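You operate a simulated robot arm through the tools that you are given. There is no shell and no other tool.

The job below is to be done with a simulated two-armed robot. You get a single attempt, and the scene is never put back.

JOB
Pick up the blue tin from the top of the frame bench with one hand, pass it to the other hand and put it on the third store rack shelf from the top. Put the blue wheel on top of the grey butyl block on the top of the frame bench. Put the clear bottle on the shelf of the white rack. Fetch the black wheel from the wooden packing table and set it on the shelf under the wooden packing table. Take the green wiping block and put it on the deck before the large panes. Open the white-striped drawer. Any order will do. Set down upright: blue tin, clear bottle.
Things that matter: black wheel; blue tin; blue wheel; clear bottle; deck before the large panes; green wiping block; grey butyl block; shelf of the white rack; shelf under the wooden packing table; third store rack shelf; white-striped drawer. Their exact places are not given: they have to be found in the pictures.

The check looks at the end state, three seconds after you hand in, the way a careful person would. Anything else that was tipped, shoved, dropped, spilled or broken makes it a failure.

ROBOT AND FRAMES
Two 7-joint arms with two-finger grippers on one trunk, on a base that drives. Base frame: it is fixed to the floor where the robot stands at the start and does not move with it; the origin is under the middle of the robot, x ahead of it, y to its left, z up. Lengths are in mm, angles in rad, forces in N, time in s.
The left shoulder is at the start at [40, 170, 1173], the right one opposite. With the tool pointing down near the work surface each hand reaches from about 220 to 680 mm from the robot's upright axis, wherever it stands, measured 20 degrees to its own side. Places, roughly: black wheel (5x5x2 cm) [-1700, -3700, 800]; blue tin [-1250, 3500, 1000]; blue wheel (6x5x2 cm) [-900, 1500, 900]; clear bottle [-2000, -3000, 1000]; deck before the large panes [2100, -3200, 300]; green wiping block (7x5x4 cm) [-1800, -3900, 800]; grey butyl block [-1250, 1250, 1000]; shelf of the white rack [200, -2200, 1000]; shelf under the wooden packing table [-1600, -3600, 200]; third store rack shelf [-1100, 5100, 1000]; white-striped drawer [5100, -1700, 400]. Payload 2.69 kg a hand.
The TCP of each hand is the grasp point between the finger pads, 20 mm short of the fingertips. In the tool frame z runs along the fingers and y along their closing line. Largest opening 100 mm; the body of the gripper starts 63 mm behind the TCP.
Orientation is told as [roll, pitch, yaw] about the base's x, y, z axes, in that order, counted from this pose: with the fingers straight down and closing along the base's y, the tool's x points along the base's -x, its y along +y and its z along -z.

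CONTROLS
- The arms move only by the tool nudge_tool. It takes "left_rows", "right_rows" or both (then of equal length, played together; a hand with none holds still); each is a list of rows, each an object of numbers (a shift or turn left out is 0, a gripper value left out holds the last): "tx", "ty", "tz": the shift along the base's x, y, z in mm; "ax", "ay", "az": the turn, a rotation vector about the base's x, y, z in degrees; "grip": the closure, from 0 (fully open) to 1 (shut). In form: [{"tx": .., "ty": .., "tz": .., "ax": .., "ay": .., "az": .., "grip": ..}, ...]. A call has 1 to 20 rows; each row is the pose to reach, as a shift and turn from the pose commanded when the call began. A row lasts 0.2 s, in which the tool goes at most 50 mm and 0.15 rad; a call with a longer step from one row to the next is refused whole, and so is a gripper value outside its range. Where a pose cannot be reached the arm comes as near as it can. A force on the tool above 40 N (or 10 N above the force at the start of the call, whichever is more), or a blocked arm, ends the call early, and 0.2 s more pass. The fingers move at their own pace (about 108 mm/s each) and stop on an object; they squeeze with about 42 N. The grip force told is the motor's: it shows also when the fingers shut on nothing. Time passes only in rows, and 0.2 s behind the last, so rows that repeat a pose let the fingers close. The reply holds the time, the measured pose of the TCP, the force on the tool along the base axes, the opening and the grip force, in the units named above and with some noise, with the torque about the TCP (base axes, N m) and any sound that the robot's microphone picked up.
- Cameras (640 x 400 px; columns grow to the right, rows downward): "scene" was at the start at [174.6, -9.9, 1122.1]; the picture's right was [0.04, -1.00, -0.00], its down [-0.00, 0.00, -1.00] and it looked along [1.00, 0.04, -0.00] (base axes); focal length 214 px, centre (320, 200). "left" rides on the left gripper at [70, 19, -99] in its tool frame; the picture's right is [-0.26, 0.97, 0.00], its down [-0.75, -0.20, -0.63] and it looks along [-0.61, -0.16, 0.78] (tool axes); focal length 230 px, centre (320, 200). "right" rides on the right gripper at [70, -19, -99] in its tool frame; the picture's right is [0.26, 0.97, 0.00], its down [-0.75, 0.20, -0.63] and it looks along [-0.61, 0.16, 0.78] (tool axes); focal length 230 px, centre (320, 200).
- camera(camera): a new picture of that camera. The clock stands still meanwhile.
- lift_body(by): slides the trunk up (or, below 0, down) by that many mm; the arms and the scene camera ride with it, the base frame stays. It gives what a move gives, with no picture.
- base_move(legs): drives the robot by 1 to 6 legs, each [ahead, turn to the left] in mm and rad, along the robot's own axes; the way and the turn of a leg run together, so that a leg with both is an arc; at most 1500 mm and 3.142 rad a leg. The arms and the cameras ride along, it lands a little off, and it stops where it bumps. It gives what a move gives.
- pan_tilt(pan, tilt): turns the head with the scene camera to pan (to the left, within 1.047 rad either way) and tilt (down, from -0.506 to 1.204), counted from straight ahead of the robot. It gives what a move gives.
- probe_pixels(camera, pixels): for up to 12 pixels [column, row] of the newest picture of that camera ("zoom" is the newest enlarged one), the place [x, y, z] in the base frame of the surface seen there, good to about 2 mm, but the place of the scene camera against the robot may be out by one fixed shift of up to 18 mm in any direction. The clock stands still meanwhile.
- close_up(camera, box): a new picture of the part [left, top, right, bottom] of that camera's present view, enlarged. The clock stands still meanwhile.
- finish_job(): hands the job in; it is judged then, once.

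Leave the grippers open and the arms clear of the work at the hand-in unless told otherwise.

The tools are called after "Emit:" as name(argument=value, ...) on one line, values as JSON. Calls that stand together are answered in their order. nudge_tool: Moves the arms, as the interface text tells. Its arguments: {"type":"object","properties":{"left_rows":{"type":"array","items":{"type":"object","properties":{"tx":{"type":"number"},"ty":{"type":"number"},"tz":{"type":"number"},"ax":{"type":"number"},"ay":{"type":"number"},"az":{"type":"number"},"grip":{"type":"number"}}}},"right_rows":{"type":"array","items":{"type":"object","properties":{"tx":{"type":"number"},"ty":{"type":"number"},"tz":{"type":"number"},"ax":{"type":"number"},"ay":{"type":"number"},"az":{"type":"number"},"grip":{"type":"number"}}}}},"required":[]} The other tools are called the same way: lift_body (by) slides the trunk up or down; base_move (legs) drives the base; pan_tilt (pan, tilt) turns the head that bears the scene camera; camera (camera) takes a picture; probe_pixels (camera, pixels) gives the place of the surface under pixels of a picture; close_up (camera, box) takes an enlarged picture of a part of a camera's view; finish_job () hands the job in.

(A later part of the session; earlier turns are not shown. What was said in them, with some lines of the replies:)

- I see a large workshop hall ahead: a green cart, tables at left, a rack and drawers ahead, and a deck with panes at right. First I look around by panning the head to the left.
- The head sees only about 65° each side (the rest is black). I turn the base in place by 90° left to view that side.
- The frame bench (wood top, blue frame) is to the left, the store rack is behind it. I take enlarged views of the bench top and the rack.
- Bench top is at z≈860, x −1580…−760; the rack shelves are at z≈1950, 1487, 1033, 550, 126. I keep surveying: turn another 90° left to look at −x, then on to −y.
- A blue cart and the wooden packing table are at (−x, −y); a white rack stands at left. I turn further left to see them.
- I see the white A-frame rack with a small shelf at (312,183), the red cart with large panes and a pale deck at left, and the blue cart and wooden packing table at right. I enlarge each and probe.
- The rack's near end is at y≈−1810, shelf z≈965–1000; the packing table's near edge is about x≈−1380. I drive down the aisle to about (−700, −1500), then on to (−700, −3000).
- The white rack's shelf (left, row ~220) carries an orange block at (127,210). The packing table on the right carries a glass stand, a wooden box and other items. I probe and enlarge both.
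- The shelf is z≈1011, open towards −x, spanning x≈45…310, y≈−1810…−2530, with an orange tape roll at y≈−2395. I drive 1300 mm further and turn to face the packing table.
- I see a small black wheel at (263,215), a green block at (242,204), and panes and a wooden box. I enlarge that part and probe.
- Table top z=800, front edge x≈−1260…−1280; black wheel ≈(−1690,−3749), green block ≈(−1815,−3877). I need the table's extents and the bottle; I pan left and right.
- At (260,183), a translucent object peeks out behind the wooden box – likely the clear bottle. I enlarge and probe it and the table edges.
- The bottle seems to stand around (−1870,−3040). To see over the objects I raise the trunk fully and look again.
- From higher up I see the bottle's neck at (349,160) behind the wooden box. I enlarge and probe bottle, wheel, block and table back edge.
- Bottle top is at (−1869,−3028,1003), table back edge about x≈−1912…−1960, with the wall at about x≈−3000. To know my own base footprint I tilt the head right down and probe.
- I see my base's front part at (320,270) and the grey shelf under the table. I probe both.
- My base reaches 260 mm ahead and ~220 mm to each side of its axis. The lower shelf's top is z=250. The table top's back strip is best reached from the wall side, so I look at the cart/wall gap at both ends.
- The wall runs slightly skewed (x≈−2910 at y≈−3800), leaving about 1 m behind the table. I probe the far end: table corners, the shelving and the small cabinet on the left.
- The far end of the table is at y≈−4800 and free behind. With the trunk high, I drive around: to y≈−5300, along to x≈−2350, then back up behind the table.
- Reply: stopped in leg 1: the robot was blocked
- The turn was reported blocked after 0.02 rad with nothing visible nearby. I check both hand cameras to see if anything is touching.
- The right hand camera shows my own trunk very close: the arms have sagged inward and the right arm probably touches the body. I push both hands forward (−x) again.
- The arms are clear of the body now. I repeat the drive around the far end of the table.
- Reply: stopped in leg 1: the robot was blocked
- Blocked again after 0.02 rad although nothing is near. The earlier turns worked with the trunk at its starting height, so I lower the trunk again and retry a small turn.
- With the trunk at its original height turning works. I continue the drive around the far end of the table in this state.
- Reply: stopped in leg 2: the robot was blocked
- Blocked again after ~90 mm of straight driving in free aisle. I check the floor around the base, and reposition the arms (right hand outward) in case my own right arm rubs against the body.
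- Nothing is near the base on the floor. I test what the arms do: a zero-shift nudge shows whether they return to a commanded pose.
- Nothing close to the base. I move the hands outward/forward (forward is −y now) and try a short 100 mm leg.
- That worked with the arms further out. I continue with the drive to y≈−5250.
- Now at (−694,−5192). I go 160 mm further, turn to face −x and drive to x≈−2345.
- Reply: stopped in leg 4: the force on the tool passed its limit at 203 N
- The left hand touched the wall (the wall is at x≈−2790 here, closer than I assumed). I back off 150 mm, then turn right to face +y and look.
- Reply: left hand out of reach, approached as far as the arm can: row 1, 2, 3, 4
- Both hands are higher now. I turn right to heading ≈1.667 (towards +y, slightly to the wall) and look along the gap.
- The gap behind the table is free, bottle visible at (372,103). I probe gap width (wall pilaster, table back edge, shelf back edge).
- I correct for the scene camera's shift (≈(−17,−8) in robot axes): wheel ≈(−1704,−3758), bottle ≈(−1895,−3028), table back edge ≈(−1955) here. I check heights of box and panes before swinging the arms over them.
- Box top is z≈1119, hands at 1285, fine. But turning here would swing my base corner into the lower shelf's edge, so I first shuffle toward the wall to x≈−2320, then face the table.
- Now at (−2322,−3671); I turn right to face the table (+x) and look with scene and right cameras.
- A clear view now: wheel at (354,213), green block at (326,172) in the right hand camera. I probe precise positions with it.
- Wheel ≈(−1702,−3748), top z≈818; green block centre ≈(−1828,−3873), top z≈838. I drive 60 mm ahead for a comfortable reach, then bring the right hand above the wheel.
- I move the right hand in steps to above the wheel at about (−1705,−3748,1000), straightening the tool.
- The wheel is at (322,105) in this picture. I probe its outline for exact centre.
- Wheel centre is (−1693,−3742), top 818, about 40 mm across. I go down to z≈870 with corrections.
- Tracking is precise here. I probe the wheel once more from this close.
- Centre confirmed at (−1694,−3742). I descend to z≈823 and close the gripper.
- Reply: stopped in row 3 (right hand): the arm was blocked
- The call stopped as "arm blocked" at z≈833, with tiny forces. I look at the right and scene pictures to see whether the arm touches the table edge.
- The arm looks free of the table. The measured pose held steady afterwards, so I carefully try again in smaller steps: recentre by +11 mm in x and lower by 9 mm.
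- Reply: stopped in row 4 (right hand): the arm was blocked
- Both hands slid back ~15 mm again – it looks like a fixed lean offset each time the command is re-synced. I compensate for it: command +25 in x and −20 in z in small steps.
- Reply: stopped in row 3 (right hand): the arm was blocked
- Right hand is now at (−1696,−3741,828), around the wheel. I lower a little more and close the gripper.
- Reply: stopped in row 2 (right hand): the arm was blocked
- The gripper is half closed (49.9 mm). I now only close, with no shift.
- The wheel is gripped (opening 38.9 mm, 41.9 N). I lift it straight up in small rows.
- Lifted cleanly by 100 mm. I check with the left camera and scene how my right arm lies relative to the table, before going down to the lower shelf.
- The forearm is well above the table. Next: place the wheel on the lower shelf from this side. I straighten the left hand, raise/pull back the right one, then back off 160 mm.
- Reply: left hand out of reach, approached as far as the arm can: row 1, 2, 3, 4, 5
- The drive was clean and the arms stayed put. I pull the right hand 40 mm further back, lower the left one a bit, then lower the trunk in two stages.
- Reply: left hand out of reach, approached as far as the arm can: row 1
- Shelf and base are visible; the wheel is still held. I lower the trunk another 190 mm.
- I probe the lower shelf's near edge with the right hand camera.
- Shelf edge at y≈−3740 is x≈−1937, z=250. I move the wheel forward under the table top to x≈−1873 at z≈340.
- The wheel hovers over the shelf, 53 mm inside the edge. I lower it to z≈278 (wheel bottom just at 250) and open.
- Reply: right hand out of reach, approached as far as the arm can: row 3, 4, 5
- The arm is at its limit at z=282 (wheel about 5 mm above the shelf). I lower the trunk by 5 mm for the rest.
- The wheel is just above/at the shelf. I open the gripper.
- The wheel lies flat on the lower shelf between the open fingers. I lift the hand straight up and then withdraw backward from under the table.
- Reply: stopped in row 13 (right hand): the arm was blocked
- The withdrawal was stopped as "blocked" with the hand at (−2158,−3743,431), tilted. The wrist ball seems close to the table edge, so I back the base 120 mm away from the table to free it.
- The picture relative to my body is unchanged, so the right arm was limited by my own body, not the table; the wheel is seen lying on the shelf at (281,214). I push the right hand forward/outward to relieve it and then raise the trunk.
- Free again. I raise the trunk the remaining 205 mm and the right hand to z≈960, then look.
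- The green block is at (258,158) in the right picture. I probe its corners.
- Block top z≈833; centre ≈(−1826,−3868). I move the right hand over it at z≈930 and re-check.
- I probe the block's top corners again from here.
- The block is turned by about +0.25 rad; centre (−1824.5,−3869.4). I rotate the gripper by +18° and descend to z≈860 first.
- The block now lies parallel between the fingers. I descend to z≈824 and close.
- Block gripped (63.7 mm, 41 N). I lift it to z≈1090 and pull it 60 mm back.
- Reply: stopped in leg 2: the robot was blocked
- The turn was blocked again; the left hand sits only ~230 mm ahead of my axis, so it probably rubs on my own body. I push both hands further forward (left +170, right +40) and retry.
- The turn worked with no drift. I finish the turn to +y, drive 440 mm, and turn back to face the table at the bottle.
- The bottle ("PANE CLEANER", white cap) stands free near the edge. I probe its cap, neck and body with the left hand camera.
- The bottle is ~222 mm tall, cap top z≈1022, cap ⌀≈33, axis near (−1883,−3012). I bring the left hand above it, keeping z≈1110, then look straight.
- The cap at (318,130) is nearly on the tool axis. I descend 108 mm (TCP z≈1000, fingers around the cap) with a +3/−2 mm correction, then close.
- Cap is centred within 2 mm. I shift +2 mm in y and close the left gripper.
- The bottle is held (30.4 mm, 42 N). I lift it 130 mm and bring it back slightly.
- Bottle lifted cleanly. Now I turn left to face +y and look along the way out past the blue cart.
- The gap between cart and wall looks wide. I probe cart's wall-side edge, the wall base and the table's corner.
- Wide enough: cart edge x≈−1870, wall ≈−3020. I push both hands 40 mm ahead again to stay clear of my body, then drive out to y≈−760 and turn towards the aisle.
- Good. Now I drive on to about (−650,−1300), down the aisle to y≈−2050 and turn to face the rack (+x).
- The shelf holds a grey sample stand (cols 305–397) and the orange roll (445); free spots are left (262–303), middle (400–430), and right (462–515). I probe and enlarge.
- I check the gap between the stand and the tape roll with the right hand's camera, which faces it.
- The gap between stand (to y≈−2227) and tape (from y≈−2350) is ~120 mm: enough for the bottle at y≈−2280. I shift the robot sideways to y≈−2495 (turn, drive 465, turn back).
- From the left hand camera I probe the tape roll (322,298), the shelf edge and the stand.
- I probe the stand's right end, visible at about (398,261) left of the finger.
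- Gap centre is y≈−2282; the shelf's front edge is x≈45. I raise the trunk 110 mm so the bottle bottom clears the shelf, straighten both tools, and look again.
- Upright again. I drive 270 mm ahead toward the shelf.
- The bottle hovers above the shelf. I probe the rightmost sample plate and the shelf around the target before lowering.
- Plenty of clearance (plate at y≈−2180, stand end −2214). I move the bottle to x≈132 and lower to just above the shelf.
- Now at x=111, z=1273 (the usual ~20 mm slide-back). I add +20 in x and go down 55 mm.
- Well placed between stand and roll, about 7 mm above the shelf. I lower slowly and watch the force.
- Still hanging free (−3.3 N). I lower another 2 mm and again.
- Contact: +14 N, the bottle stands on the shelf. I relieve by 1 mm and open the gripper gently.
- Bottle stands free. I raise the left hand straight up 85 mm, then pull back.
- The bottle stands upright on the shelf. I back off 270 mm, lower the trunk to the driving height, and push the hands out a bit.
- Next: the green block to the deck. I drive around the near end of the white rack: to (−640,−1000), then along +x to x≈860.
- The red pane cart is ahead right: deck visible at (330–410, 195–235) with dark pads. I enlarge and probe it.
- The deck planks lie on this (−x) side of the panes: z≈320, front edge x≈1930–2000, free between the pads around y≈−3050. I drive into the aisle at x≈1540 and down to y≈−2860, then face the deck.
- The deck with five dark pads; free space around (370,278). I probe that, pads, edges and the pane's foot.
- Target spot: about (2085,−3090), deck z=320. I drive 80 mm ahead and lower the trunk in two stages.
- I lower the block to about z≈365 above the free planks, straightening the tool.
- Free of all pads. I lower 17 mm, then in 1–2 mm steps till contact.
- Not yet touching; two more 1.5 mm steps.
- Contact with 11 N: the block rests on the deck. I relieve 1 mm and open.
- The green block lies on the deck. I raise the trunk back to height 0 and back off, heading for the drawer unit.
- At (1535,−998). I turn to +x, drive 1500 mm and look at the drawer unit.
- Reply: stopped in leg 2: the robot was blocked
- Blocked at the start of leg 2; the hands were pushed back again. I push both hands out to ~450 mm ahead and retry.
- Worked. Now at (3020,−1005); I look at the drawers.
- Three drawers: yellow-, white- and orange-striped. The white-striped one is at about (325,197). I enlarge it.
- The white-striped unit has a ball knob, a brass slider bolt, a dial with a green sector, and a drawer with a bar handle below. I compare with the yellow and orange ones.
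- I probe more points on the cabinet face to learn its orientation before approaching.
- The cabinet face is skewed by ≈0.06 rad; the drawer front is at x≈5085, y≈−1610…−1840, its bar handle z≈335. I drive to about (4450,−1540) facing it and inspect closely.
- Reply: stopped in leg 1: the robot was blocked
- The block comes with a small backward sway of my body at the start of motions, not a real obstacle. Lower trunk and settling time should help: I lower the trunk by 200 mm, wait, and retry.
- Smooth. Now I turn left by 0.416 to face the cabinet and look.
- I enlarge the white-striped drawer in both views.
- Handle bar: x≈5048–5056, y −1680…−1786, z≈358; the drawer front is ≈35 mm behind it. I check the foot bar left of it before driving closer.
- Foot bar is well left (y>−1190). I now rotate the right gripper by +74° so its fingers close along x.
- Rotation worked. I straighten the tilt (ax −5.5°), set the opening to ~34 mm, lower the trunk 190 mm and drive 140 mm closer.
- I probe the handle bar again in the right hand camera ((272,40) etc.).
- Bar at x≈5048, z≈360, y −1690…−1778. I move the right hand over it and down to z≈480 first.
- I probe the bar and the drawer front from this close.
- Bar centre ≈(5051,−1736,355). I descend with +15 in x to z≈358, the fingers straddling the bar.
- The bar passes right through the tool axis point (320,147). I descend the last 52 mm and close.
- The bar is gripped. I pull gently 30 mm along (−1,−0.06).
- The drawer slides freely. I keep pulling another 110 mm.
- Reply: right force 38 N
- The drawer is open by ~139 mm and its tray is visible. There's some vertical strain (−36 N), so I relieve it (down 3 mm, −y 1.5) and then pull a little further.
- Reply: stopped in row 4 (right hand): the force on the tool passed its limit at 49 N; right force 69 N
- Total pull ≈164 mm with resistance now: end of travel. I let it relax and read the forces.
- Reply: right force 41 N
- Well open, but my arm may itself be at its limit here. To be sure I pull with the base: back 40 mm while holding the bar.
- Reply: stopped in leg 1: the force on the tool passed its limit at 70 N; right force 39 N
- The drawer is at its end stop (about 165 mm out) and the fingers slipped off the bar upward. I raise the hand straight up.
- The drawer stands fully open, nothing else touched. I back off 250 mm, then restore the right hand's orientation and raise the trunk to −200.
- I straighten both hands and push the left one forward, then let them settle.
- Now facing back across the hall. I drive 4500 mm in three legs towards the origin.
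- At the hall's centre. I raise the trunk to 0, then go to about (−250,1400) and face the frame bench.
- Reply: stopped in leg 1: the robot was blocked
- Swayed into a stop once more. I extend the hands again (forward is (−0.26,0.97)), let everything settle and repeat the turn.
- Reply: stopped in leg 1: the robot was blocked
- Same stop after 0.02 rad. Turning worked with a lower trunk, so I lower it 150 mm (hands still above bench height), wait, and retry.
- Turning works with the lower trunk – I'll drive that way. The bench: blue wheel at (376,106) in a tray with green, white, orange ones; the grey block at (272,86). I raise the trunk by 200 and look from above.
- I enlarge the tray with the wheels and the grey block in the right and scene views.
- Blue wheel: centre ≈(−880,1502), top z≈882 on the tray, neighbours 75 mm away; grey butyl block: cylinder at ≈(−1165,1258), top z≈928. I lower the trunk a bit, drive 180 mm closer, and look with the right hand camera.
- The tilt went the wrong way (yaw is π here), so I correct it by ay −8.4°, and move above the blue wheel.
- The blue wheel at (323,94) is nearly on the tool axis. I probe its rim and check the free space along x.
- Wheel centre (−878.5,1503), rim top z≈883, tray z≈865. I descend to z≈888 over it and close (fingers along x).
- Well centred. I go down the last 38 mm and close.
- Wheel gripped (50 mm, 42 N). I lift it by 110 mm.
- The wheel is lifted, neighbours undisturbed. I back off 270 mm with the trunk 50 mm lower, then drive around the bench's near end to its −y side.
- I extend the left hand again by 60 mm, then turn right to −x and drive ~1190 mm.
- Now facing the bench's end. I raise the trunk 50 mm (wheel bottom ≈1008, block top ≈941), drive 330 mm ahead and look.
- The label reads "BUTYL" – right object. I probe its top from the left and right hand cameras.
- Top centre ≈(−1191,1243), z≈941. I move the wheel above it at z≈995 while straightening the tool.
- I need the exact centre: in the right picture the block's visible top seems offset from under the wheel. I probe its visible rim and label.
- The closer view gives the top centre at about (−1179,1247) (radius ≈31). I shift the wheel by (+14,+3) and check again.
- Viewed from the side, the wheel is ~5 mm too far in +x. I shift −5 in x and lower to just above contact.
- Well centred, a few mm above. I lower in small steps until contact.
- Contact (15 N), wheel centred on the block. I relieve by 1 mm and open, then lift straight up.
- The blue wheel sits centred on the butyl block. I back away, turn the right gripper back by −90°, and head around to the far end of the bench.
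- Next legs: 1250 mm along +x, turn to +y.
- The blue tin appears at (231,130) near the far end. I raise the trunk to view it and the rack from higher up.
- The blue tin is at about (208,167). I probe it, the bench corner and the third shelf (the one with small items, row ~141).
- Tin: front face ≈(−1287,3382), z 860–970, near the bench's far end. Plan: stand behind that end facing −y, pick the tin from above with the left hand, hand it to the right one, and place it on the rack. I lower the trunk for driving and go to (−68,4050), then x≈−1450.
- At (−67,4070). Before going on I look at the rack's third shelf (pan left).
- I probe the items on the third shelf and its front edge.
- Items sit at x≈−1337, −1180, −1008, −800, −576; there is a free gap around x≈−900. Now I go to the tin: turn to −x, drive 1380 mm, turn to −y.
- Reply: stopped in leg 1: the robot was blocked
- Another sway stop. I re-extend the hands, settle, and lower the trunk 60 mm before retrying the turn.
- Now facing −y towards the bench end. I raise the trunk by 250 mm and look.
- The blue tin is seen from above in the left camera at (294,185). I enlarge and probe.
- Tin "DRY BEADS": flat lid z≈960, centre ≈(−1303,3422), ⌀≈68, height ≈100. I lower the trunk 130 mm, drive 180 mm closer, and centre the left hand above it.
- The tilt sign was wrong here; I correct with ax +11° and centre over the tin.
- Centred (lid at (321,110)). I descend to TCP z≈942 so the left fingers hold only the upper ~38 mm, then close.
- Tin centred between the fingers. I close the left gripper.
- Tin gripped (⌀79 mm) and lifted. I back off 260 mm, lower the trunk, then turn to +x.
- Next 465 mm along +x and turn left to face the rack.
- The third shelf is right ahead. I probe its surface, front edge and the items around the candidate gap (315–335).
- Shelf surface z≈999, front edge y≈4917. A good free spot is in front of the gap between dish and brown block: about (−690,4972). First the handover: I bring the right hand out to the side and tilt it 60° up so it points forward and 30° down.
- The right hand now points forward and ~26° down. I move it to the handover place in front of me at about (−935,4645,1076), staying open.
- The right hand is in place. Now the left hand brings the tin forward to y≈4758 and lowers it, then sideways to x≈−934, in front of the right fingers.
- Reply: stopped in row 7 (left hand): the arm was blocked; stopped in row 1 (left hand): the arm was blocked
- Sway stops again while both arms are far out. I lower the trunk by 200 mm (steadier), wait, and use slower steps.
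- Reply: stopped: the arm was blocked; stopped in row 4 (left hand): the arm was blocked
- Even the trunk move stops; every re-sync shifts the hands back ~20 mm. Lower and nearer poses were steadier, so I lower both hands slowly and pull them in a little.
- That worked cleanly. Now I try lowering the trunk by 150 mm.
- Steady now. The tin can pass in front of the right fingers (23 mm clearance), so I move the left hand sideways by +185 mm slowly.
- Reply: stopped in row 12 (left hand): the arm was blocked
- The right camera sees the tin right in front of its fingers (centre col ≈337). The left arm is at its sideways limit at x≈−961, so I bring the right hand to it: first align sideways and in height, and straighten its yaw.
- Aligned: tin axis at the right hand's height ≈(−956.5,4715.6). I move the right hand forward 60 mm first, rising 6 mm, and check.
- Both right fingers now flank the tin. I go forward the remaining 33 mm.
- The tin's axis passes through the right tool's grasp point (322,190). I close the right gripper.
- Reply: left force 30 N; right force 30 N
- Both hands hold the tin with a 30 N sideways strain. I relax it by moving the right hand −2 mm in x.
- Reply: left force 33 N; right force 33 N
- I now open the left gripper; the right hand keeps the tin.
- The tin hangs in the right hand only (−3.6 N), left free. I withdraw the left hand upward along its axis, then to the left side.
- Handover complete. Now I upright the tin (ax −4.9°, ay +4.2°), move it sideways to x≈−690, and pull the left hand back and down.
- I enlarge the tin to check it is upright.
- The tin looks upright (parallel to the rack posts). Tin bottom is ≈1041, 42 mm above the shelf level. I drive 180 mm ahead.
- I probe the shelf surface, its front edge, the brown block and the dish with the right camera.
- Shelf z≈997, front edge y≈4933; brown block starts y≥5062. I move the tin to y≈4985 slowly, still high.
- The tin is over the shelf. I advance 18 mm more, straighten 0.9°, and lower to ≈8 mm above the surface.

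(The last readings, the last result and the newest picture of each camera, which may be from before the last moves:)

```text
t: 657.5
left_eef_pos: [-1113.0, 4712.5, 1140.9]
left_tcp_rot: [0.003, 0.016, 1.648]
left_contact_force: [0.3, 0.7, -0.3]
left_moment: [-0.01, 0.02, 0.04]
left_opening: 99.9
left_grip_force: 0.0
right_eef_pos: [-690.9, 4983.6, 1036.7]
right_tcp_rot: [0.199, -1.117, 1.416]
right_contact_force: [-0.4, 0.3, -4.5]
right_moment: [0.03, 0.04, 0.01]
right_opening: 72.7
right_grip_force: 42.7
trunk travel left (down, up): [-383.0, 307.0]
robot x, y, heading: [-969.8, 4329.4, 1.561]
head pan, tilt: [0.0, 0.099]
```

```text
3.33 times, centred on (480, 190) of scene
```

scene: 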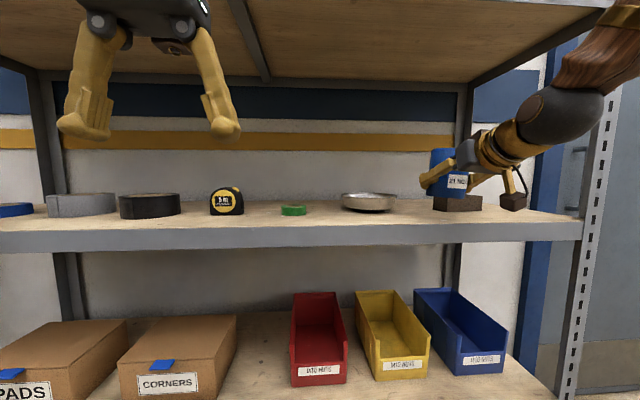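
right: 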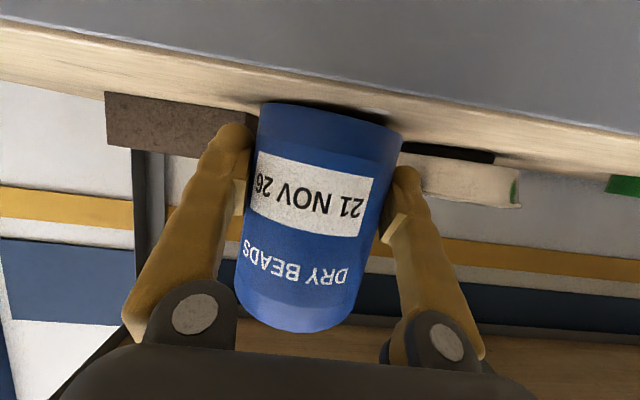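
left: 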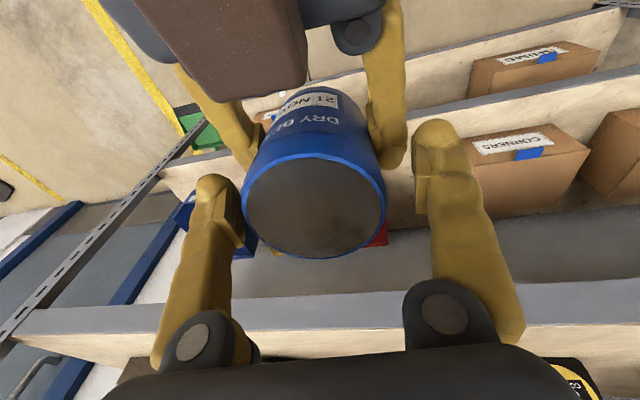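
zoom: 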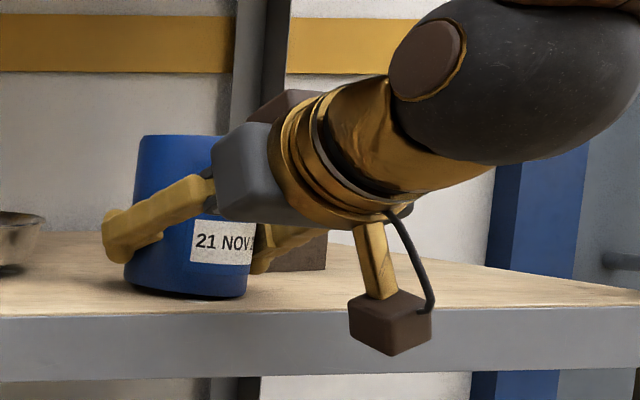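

About 8 mm above the shelf. I lower in small steps watching the force.

Emit:
nudge_tool(right_rows=[{"tz": -2}, {"tz": -4}, {"tz": -5}, {"tz": -5}])

Emit:
nudge_tool(right_rows=[{"tz": -1}, {"tz": -2}, {"tz": -2}])

```text
t: 658.5
left_eef_pos: [-1114.2, 4711.5, 1142.5]
left_tcp_rot: [0.004, 0.011, 1.647]
left_contact_force: [0.2, 0.5, 0.2]
left_moment: [0.01, 0.01, 0.0]
left_opening: 99.9
left_grip_force: 0.0
right_eef_pos: [-690.5, 4984.8, 1035.1]
right_tcp_rot: [0.198, -1.126, 1.418]
right_contact_force: [1.9, -0.2, 17.2]
right_moment: [0.07, -0.8, 0.03]
right_opening: 72.7
right_grip_force: 42.0
trunk travel left (down, up): [-383.0, 307.0]
robot x, y, heading: [-965.8, 4328.0, 1.565]
head pan, tilt: [0.0, 0.099]
```

```text
t: 659.3
left_eef_pos: [-1114.0, 4710.7, 1141.1]
left_tcp_rot: [0.004, 0.012, 1.648]
left_contact_force: [-1.1, 0.2, 0.3]
left_moment: [0.0, -0.02, 0.02]
left_opening: 100.2
left_grip_force: 0.1
right_eef_pos: [-691.8, 4983.7, 1034.5]
right_tcp_rot: [0.201, -1.129, 1.416]
right_contact_force: [4.3, 3.0, 28.3]
right_moment: [0.32, -1.16, 0.04]
right_opening: 73.0
right_grip_force: 42.1
trunk travel left (down, up): [-383.0, 307.0]
robot x, y, heading: [-969.6, 4329.0, 1.562]
head pan, tilt: [0.0, 0.099]
```

Contact came early with a moment of −1.2 Nm about y: the tin's +x bottom edge touches first, i.e. it leans slightly to +x. I raise 8 mm, rotate ay −3.5°, and compare again.

Emit:
nudge_tool(right_rows=[{"tz": 4}, {"tz": 8, "ay": -1}, {"tz": 8, "ay": -2}, {"tz": 8, "ay": -3.5}, {"tz": 8, "ay": -3.5}])

Emit:
close_up(camera="scene", box=[400, 130, 500, 220])

Emit:
pan_tilt(pan=-0.5, tilt=0.0)

Emit:
camera(camera="scene")

Emit:
close_up(camera="scene", box=[250, 150, 390, 260])

```text
t: 660.5
left_eef_pos: [-1114.4, 4712.2, 1139.9]
left_tcp_rot: [0.005, 0.016, 1.647]
left_contact_force: [0.3, 0.3, -1.1]
left_moment: [0.03, -0.02, 0.0]
left_opening: 100.1
left_grip_force: 0.0
right_eef_pos: [-690.2, 4984.5, 1035.1]
right_tcp_rot: [0.058, -1.119, 1.541]
right_contact_force: [0.4, -0.4, -4.0]
right_moment: [-0.01, -0.02, -0.01]
right_opening: 73.0
right_grip_force: 42.3
trunk travel left (down, up): [-383.0, 307.0]
robot x, y, heading: [-964.1, 4328.0, 1.565]
head pan, tilt: [0.0, 0.099]
```

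```text
4.44 times, centred on (450, 175) of scene
```

zoom: 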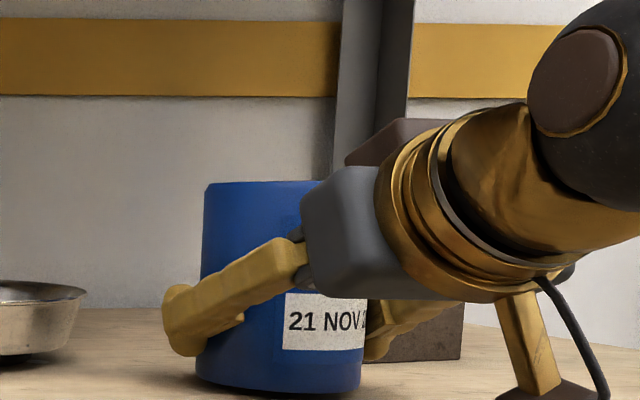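

```text
t: 661.4
left_eef_pos: [-1112.9, 4713.6, 1140.9]
left_tcp_rot: [0.005, 0.016, 1.646]
left_contact_force: [0.5, -0.3, 0.2]
left_moment: [-0.03, -0.01, 0.0]
left_opening: 100.1
left_grip_force: 0.0
right_eef_pos: [-691.6, 4985.0, 1037.4]
right_tcp_rot: [0.061, -1.123, 1.54]
right_contact_force: [0.8, 0.1, -3.4]
right_moment: [-0.03, -0.01, 0.01]
right_opening: 72.9
right_grip_force: 42.5
trunk travel left (down, up): [-383.0, 307.0]
robot x, y, heading: [-970.2, 4326.8, 1.563]
head pan, tilt: [-0.499, 0.0]
```

```text
taken
```

scene: 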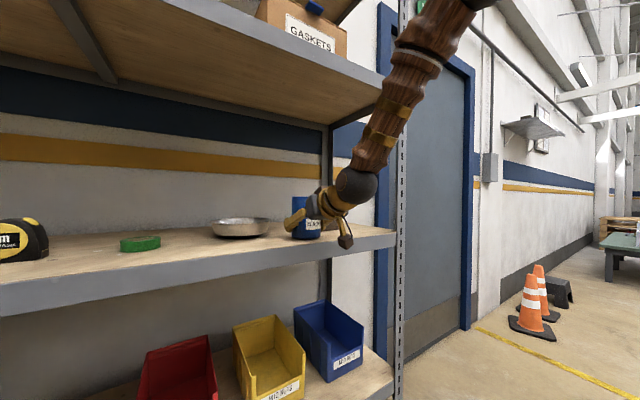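

```text
3.64 times, centred on (320, 205) of scene
```

zoom: 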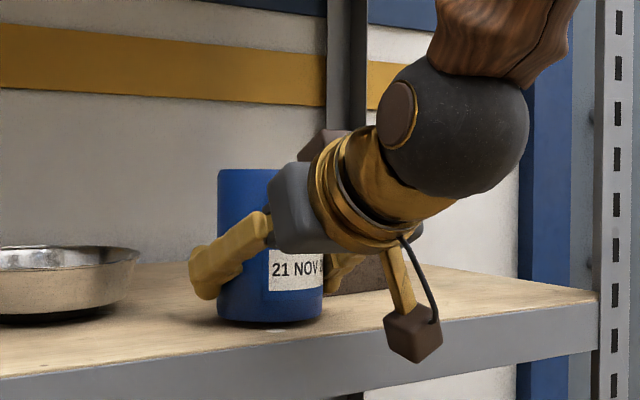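

Seen straight on (tilt 0) the tin's edge is now exactly vertical. I lower in 1–1.5 mm steps.

Emit:
nudge_tool(right_rows=[{"tz": -1}, {"tz": -2.5}, {"tz": -2.5}])

Emit:
nudge_tool(right_rows=[{"tz": -1}, {"tz": -1.5}, {"tz": -1.5}])

```text
t: 662.2
left_eef_pos: [-1113.5, 4712.4, 1140.4]
left_tcp_rot: [0.006, 0.014, 1.646]
left_contact_force: [0.6, 0.4, -1.0]
left_moment: [0.0, -0.02, -0.03]
left_opening: 100.1
left_grip_force: 0.0
right_eef_pos: [-692.4, 4985.3, 1034.3]
right_tcp_rot: [0.062, -1.122, 1.541]
right_contact_force: [-0.4, 0.1, -3.9]
right_moment: [-0.03, 0.01, 0.03]
right_opening: 72.8
right_grip_force: 42.1
trunk travel left (down, up): [-383.0, 307.0]
robot x, y, heading: [-969.2, 4329.0, 1.568]
head pan, tilt: [-0.499, 0.0]
```

```text
t: 663.0
left_eef_pos: [-1113.2, 4713.5, 1140.5]
left_tcp_rot: [0.006, 0.016, 1.647]
left_contact_force: [-1.1, -0.7, 0.7]
left_moment: [0.03, -0.03, -0.02]
left_opening: 99.9
left_grip_force: 0.1
right_eef_pos: [-690.2, 4984.0, 1034.7]
right_tcp_rot: [0.062, -1.123, 1.541]
right_contact_force: [0.3, 0.3, -3.0]
right_moment: [-0.04, -0.06, 0.02]
right_opening: 72.8
right_grip_force: 42.4
trunk travel left (down, up): [-383.0, 307.0]
robot x, y, heading: [-969.7, 4330.3, 1.568]
head pan, tilt: [-0.499, 0.0]
```

Still free (−3 N). I continue lowering by 2 mm steps.

Emit:
nudge_tool(right_rows=[{"tz": -1}, {"tz": -2}, {"tz": -2}])

Emit:
nudge_tool(right_rows=[{"tz": -1}, {"tz": -1.5}, {"tz": -1.5}])

```text
t: 663.8
left_eef_pos: [-1113.5, 4712.9, 1140.8]
left_tcp_rot: [0.004, 0.015, 1.65]
left_contact_force: [0.5, 0.1, -0.7]
left_moment: [0.02, -0.01, 0.03]
left_opening: 100.3
left_grip_force: 0.1
right_eef_pos: [-691.2, 4985.0, 1032.5]
right_tcp_rot: [0.059, -1.123, 1.543]
right_contact_force: [1.5, -0.1, 2.4]
right_moment: [0.18, -0.14, -0.05]
right_opening: 72.7
right_grip_force: 41.7
trunk travel left (down, up): [-383.0, 307.0]
robot x, y, heading: [-967.5, 4326.6, 1.559]
head pan, tilt: [-0.499, 0.0]
```

```text
t: 664.6
left_eef_pos: [-1112.6, 4711.3, 1141.6]
left_tcp_rot: [0.005, 0.013, 1.648]
left_contact_force: [-0.3, -0.3, -0.1]
left_moment: [-0.01, -0.02, 0.02]
left_opening: 99.8
left_grip_force: 0.0
right_eef_pos: [-692.4, 4984.6, 1033.5]
right_tcp_rot: [0.059, -1.128, 1.542]
right_contact_force: [3.1, 3.7, 12.3]
right_moment: [0.53, -0.57, 0.0]
right_opening: 72.8
right_grip_force: 42.1
trunk travel left (down, up): [-383.0, 307.0]
robot x, y, heading: [-969.9, 4329.0, 1.561]
head pan, tilt: [-0.499, 0.0]
```

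Touching at the (+x,+y) edge first: a slight residual lean. I tweak by ay −1.2°, ax +1.2° and settle down again.

Emit:
nudge_tool(right_rows=[{"tz": 1}, {"tz": 1.5, "ax": 0.6, "ay": -0.6}, {"tz": 1.5, "ax": 1.2, "ay": -1.2}, {"tz": 0.5, "ax": 1.2, "ay": -1.2}, {"tz": -0.5, "ax": 1.2, "ay": -1.2}, {"tz": -0.5, "ax": 1.2, "ay": -1.2}])

```text
t: 666.0
left_eef_pos: [-1114.7, 4711.3, 1143.0]
left_tcp_rot: [0.004, 0.012, 1.648]
left_contact_force: [-0.5, 0.1, 1.3]
left_moment: [0.0, -0.01, 0.0]
left_opening: 100.0
left_grip_force: 0.0
right_eef_pos: [-692.6, 4983.0, 1030.8]
right_tcp_rot: [0.011, -1.148, 1.589]
right_contact_force: [2.3, -0.1, 22.1]
right_moment: [-0.72, 0.27, 0.1]
right_opening: 73.0
right_grip_force: 41.9
trunk travel left (down, up): [-383.0, 307.0]
robot x, y, heading: [-969.4, 4327.0, 1.565]
head pan, tilt: [-0.499, 0.0]
```

Now the pressure centre lies within the base: it is seated. I relieve slightly and open the right gripper.

Emit:
nudge_tool(right_rows=[{"tz": 0.7}, {"tz": 0.7, "grip": 0.24}, {"tz": 0.7, "grip": 0.2}, {"tz": 0.7, "grip": 0.1}, {"tz": 0.7, "grip": 0.0}, {"tz": 0.7, "grip": 0.0}])

Emit:
camera(camera="right")

Emit:
close_up(camera="scene", box=[250, 150, 390, 260])

```text
t: 667.4
left_eef_pos: [-1113.5, 4711.1, 1140.9]
left_tcp_rot: [0.005, 0.013, 1.648]
left_contact_force: [-0.2, 0.2, -0.5]
left_moment: [-0.03, 0.01, -0.02]
left_opening: 99.8
left_grip_force: 0.1
right_eef_pos: [-691.3, 4984.3, 1030.4]
right_tcp_rot: [0.011, -1.143, 1.586]
right_contact_force: [0.0, 0.0, -0.3]
right_moment: [-0.01, -0.01, 0.01]
right_opening: 99.9
right_grip_force: 0.1
trunk travel left (down, up): [-383.0, 307.0]
robot x, y, heading: [-970.3, 4331.6, 1.56]
head pan, tilt: [-0.499, 0.0]
```

```text
taken
```

right: 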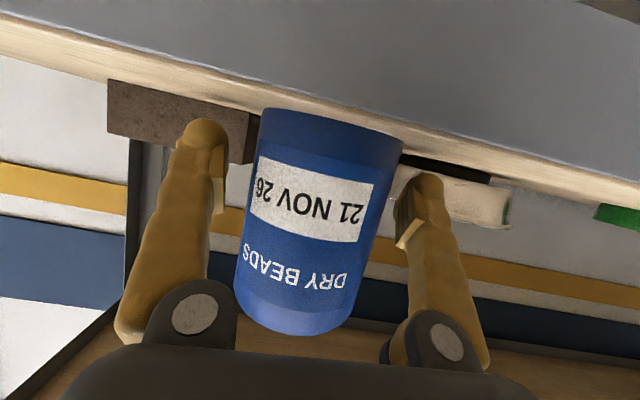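

```text
3.64 times, centred on (320, 205) of scene
```

zoom: 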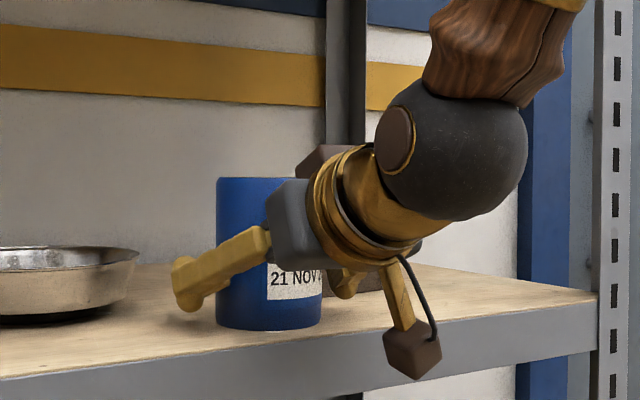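

The tin stands upright and free. I withdraw the right hand straight back in −y.

Emit:
nudge_tool(right_rows=[{"ty": -10}, {"ty": -22}, {"ty": -36}, {"ty": -52}, {"ty": -70}, {"ty": -90}, {"ty": -110}, {"ty": -130}, {"ty": -130}])

Emit:
camera(camera="right")

Emit:
close_up(camera="scene", box=[250, 150, 390, 260])

```text
t: 669.4
left_eef_pos: [-1113.0, 4712.5, 1141.2]
left_tcp_rot: [0.007, 0.015, 1.649]
left_contact_force: [1.2, -0.5, -0.1]
left_moment: [0.0, 0.01, -0.03]
left_opening: 100.0
left_grip_force: 0.0
right_eef_pos: [-692.1, 4853.0, 1030.2]
right_tcp_rot: [0.012, -1.142, 1.585]
right_contact_force: [0.4, -0.6, -0.3]
right_moment: [-0.03, 0.01, 0.0]
right_opening: 100.1
right_grip_force: 0.0
trunk travel left (down, up): [-383.0, 307.0]
robot x, y, heading: [-972.3, 4330.2, 1.567]
head pan, tilt: [-0.499, 0.0]
```

```text
taken
```

right: 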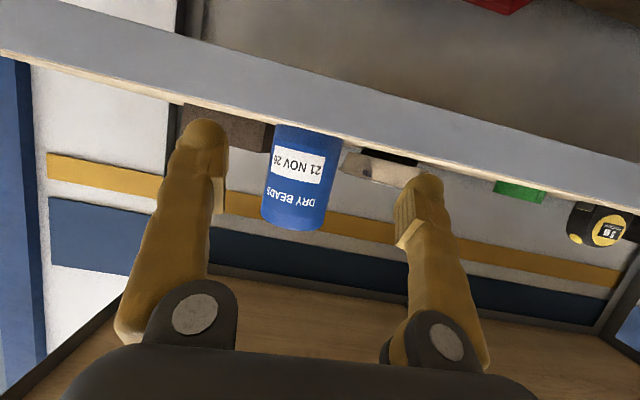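

```text
3.64 times, centred on (320, 205) of scene
```

zoom: 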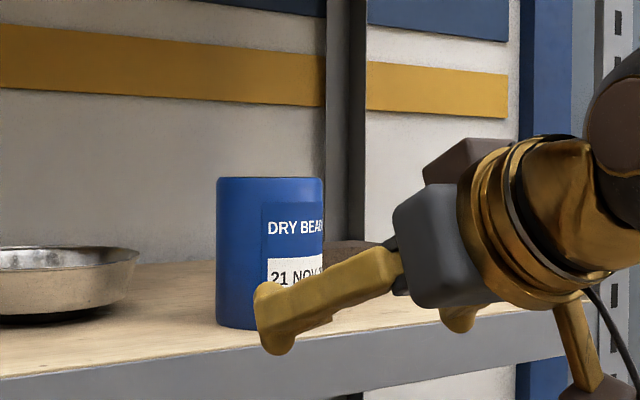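

The blue tin stands upright on the third shelf. I back the robot away 300 mm so that both arms are clear.

Emit:
base_move(legs=[[-300, 0]])

Emit:
pan_tilt(pan=0.0, tilt=0.1)

Emit:
camera(camera="scene")

Emit:
close_up(camera="scene", box=[160, 130, 520, 260])

```text
t: 671.4
left_eef_pos: [-1116.8, 4413.9, 1141.1]
left_tcp_rot: [0.005, 0.012, 1.649]
left_contact_force: [-0.5, 0.3, 0.0]
left_moment: [0.06, 0.02, 0.01]
left_opening: 100.0
left_grip_force: 0.1
right_eef_pos: [-694.5, 4553.6, 1029.8]
right_tcp_rot: [0.012, -1.146, 1.586]
right_contact_force: [-0.7, -0.1, 0.7]
right_moment: [0.01, -0.03, -0.01]
right_opening: 99.9
right_grip_force: 0.1
trunk travel left (down, up): [-383.0, 307.0]
robot x, y, heading: [-968.2, 4028.0, 1.564]
head pan, tilt: [-0.499, 0.0]
```

```text
t: 672.4
left_eef_pos: [-1115.8, 4394.8, 1125.5]
left_tcp_rot: [0.008, 0.063, 1.646]
left_contact_force: [0.2, 0.8, 0.0]
left_moment: [0.01, 0.0, -0.03]
left_opening: 100.0
left_grip_force: 0.0
right_eef_pos: [-693.2, 4538.1, 1038.7]
right_tcp_rot: [0.013, -1.158, 1.587]
right_contact_force: [0.4, 0.3, 0.5]
right_moment: [0.01, -0.02, 0.01]
right_opening: 99.8
right_grip_force: 0.1
trunk travel left (down, up): [-383.0, 307.0]
robot x, y, heading: [-971.9, 4033.9, 1.563]
head pan, tilt: [0.0, 0.099]
```

```text
taken
```

scene: 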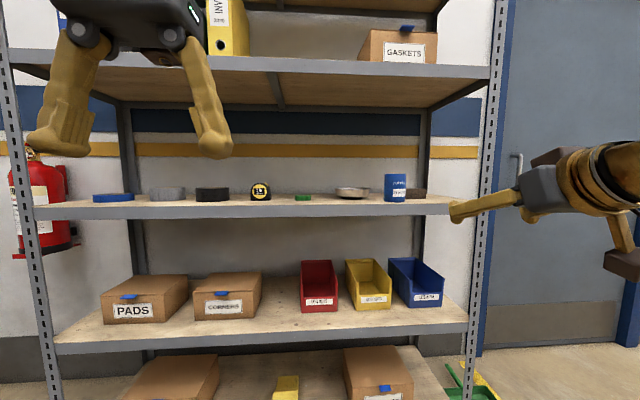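

```text
1.78 times, centred on (340, 195) of scene
```

zoom: 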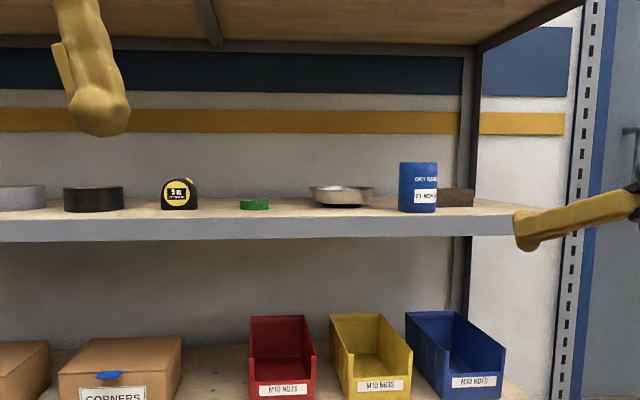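

Everything in the job is done:
- Blue tin: handed from left to right hand, now upright on the third shelf.
- Blue wheel: on the butyl block.
- Clear bottle: upright on the white rack's shelf.
- Black wheel: on the shelf under the packing table.
- Green block: on the deck before the panes.
- White-striped drawer: open to its stop.

Both grippers are open and the arms are clear, so I hand the job in.

Emit:
finish_job()

```text
The job is handed in.
```

I finished all six tasks and handed the job in. I checked each result in the camera right after doing it and did not go back to look again before handing in.

| Item | Where it ended up |
|---|---|
| Blue tin | Picked with the left hand, passed to the right, and standing upright on the third store rack shelf, between the dish and the brown block |
| Blue wheel | Centred on top of the grey butyl block on the frame bench |
| Clear bottle | Standing upright on the shelf of the white rack, between the sample stand and the orange roll |
| Black wheel | Lying flat on the shelf under the wooden packing table, about 65 mm in from the wall-side edge |
| Green wiping block | On the deck before the large panes, clear of the dark pads |
| White-striped drawer | Pulled out about 165 mm, to its end stop |

- **Wall contact:** while driving around the far end of the packing table, the left hand hit something, with a force reading of 203 N. The picture taken right after showed bare wall at that spot and no damage, but I did not inspect it further.
- **Drawer handle:** on a last pull to confirm the stop, the fingers slipped off the handle. The drawer stayed fully open.

Both grippers were left open. I backed the robot away from the rack before handing in.
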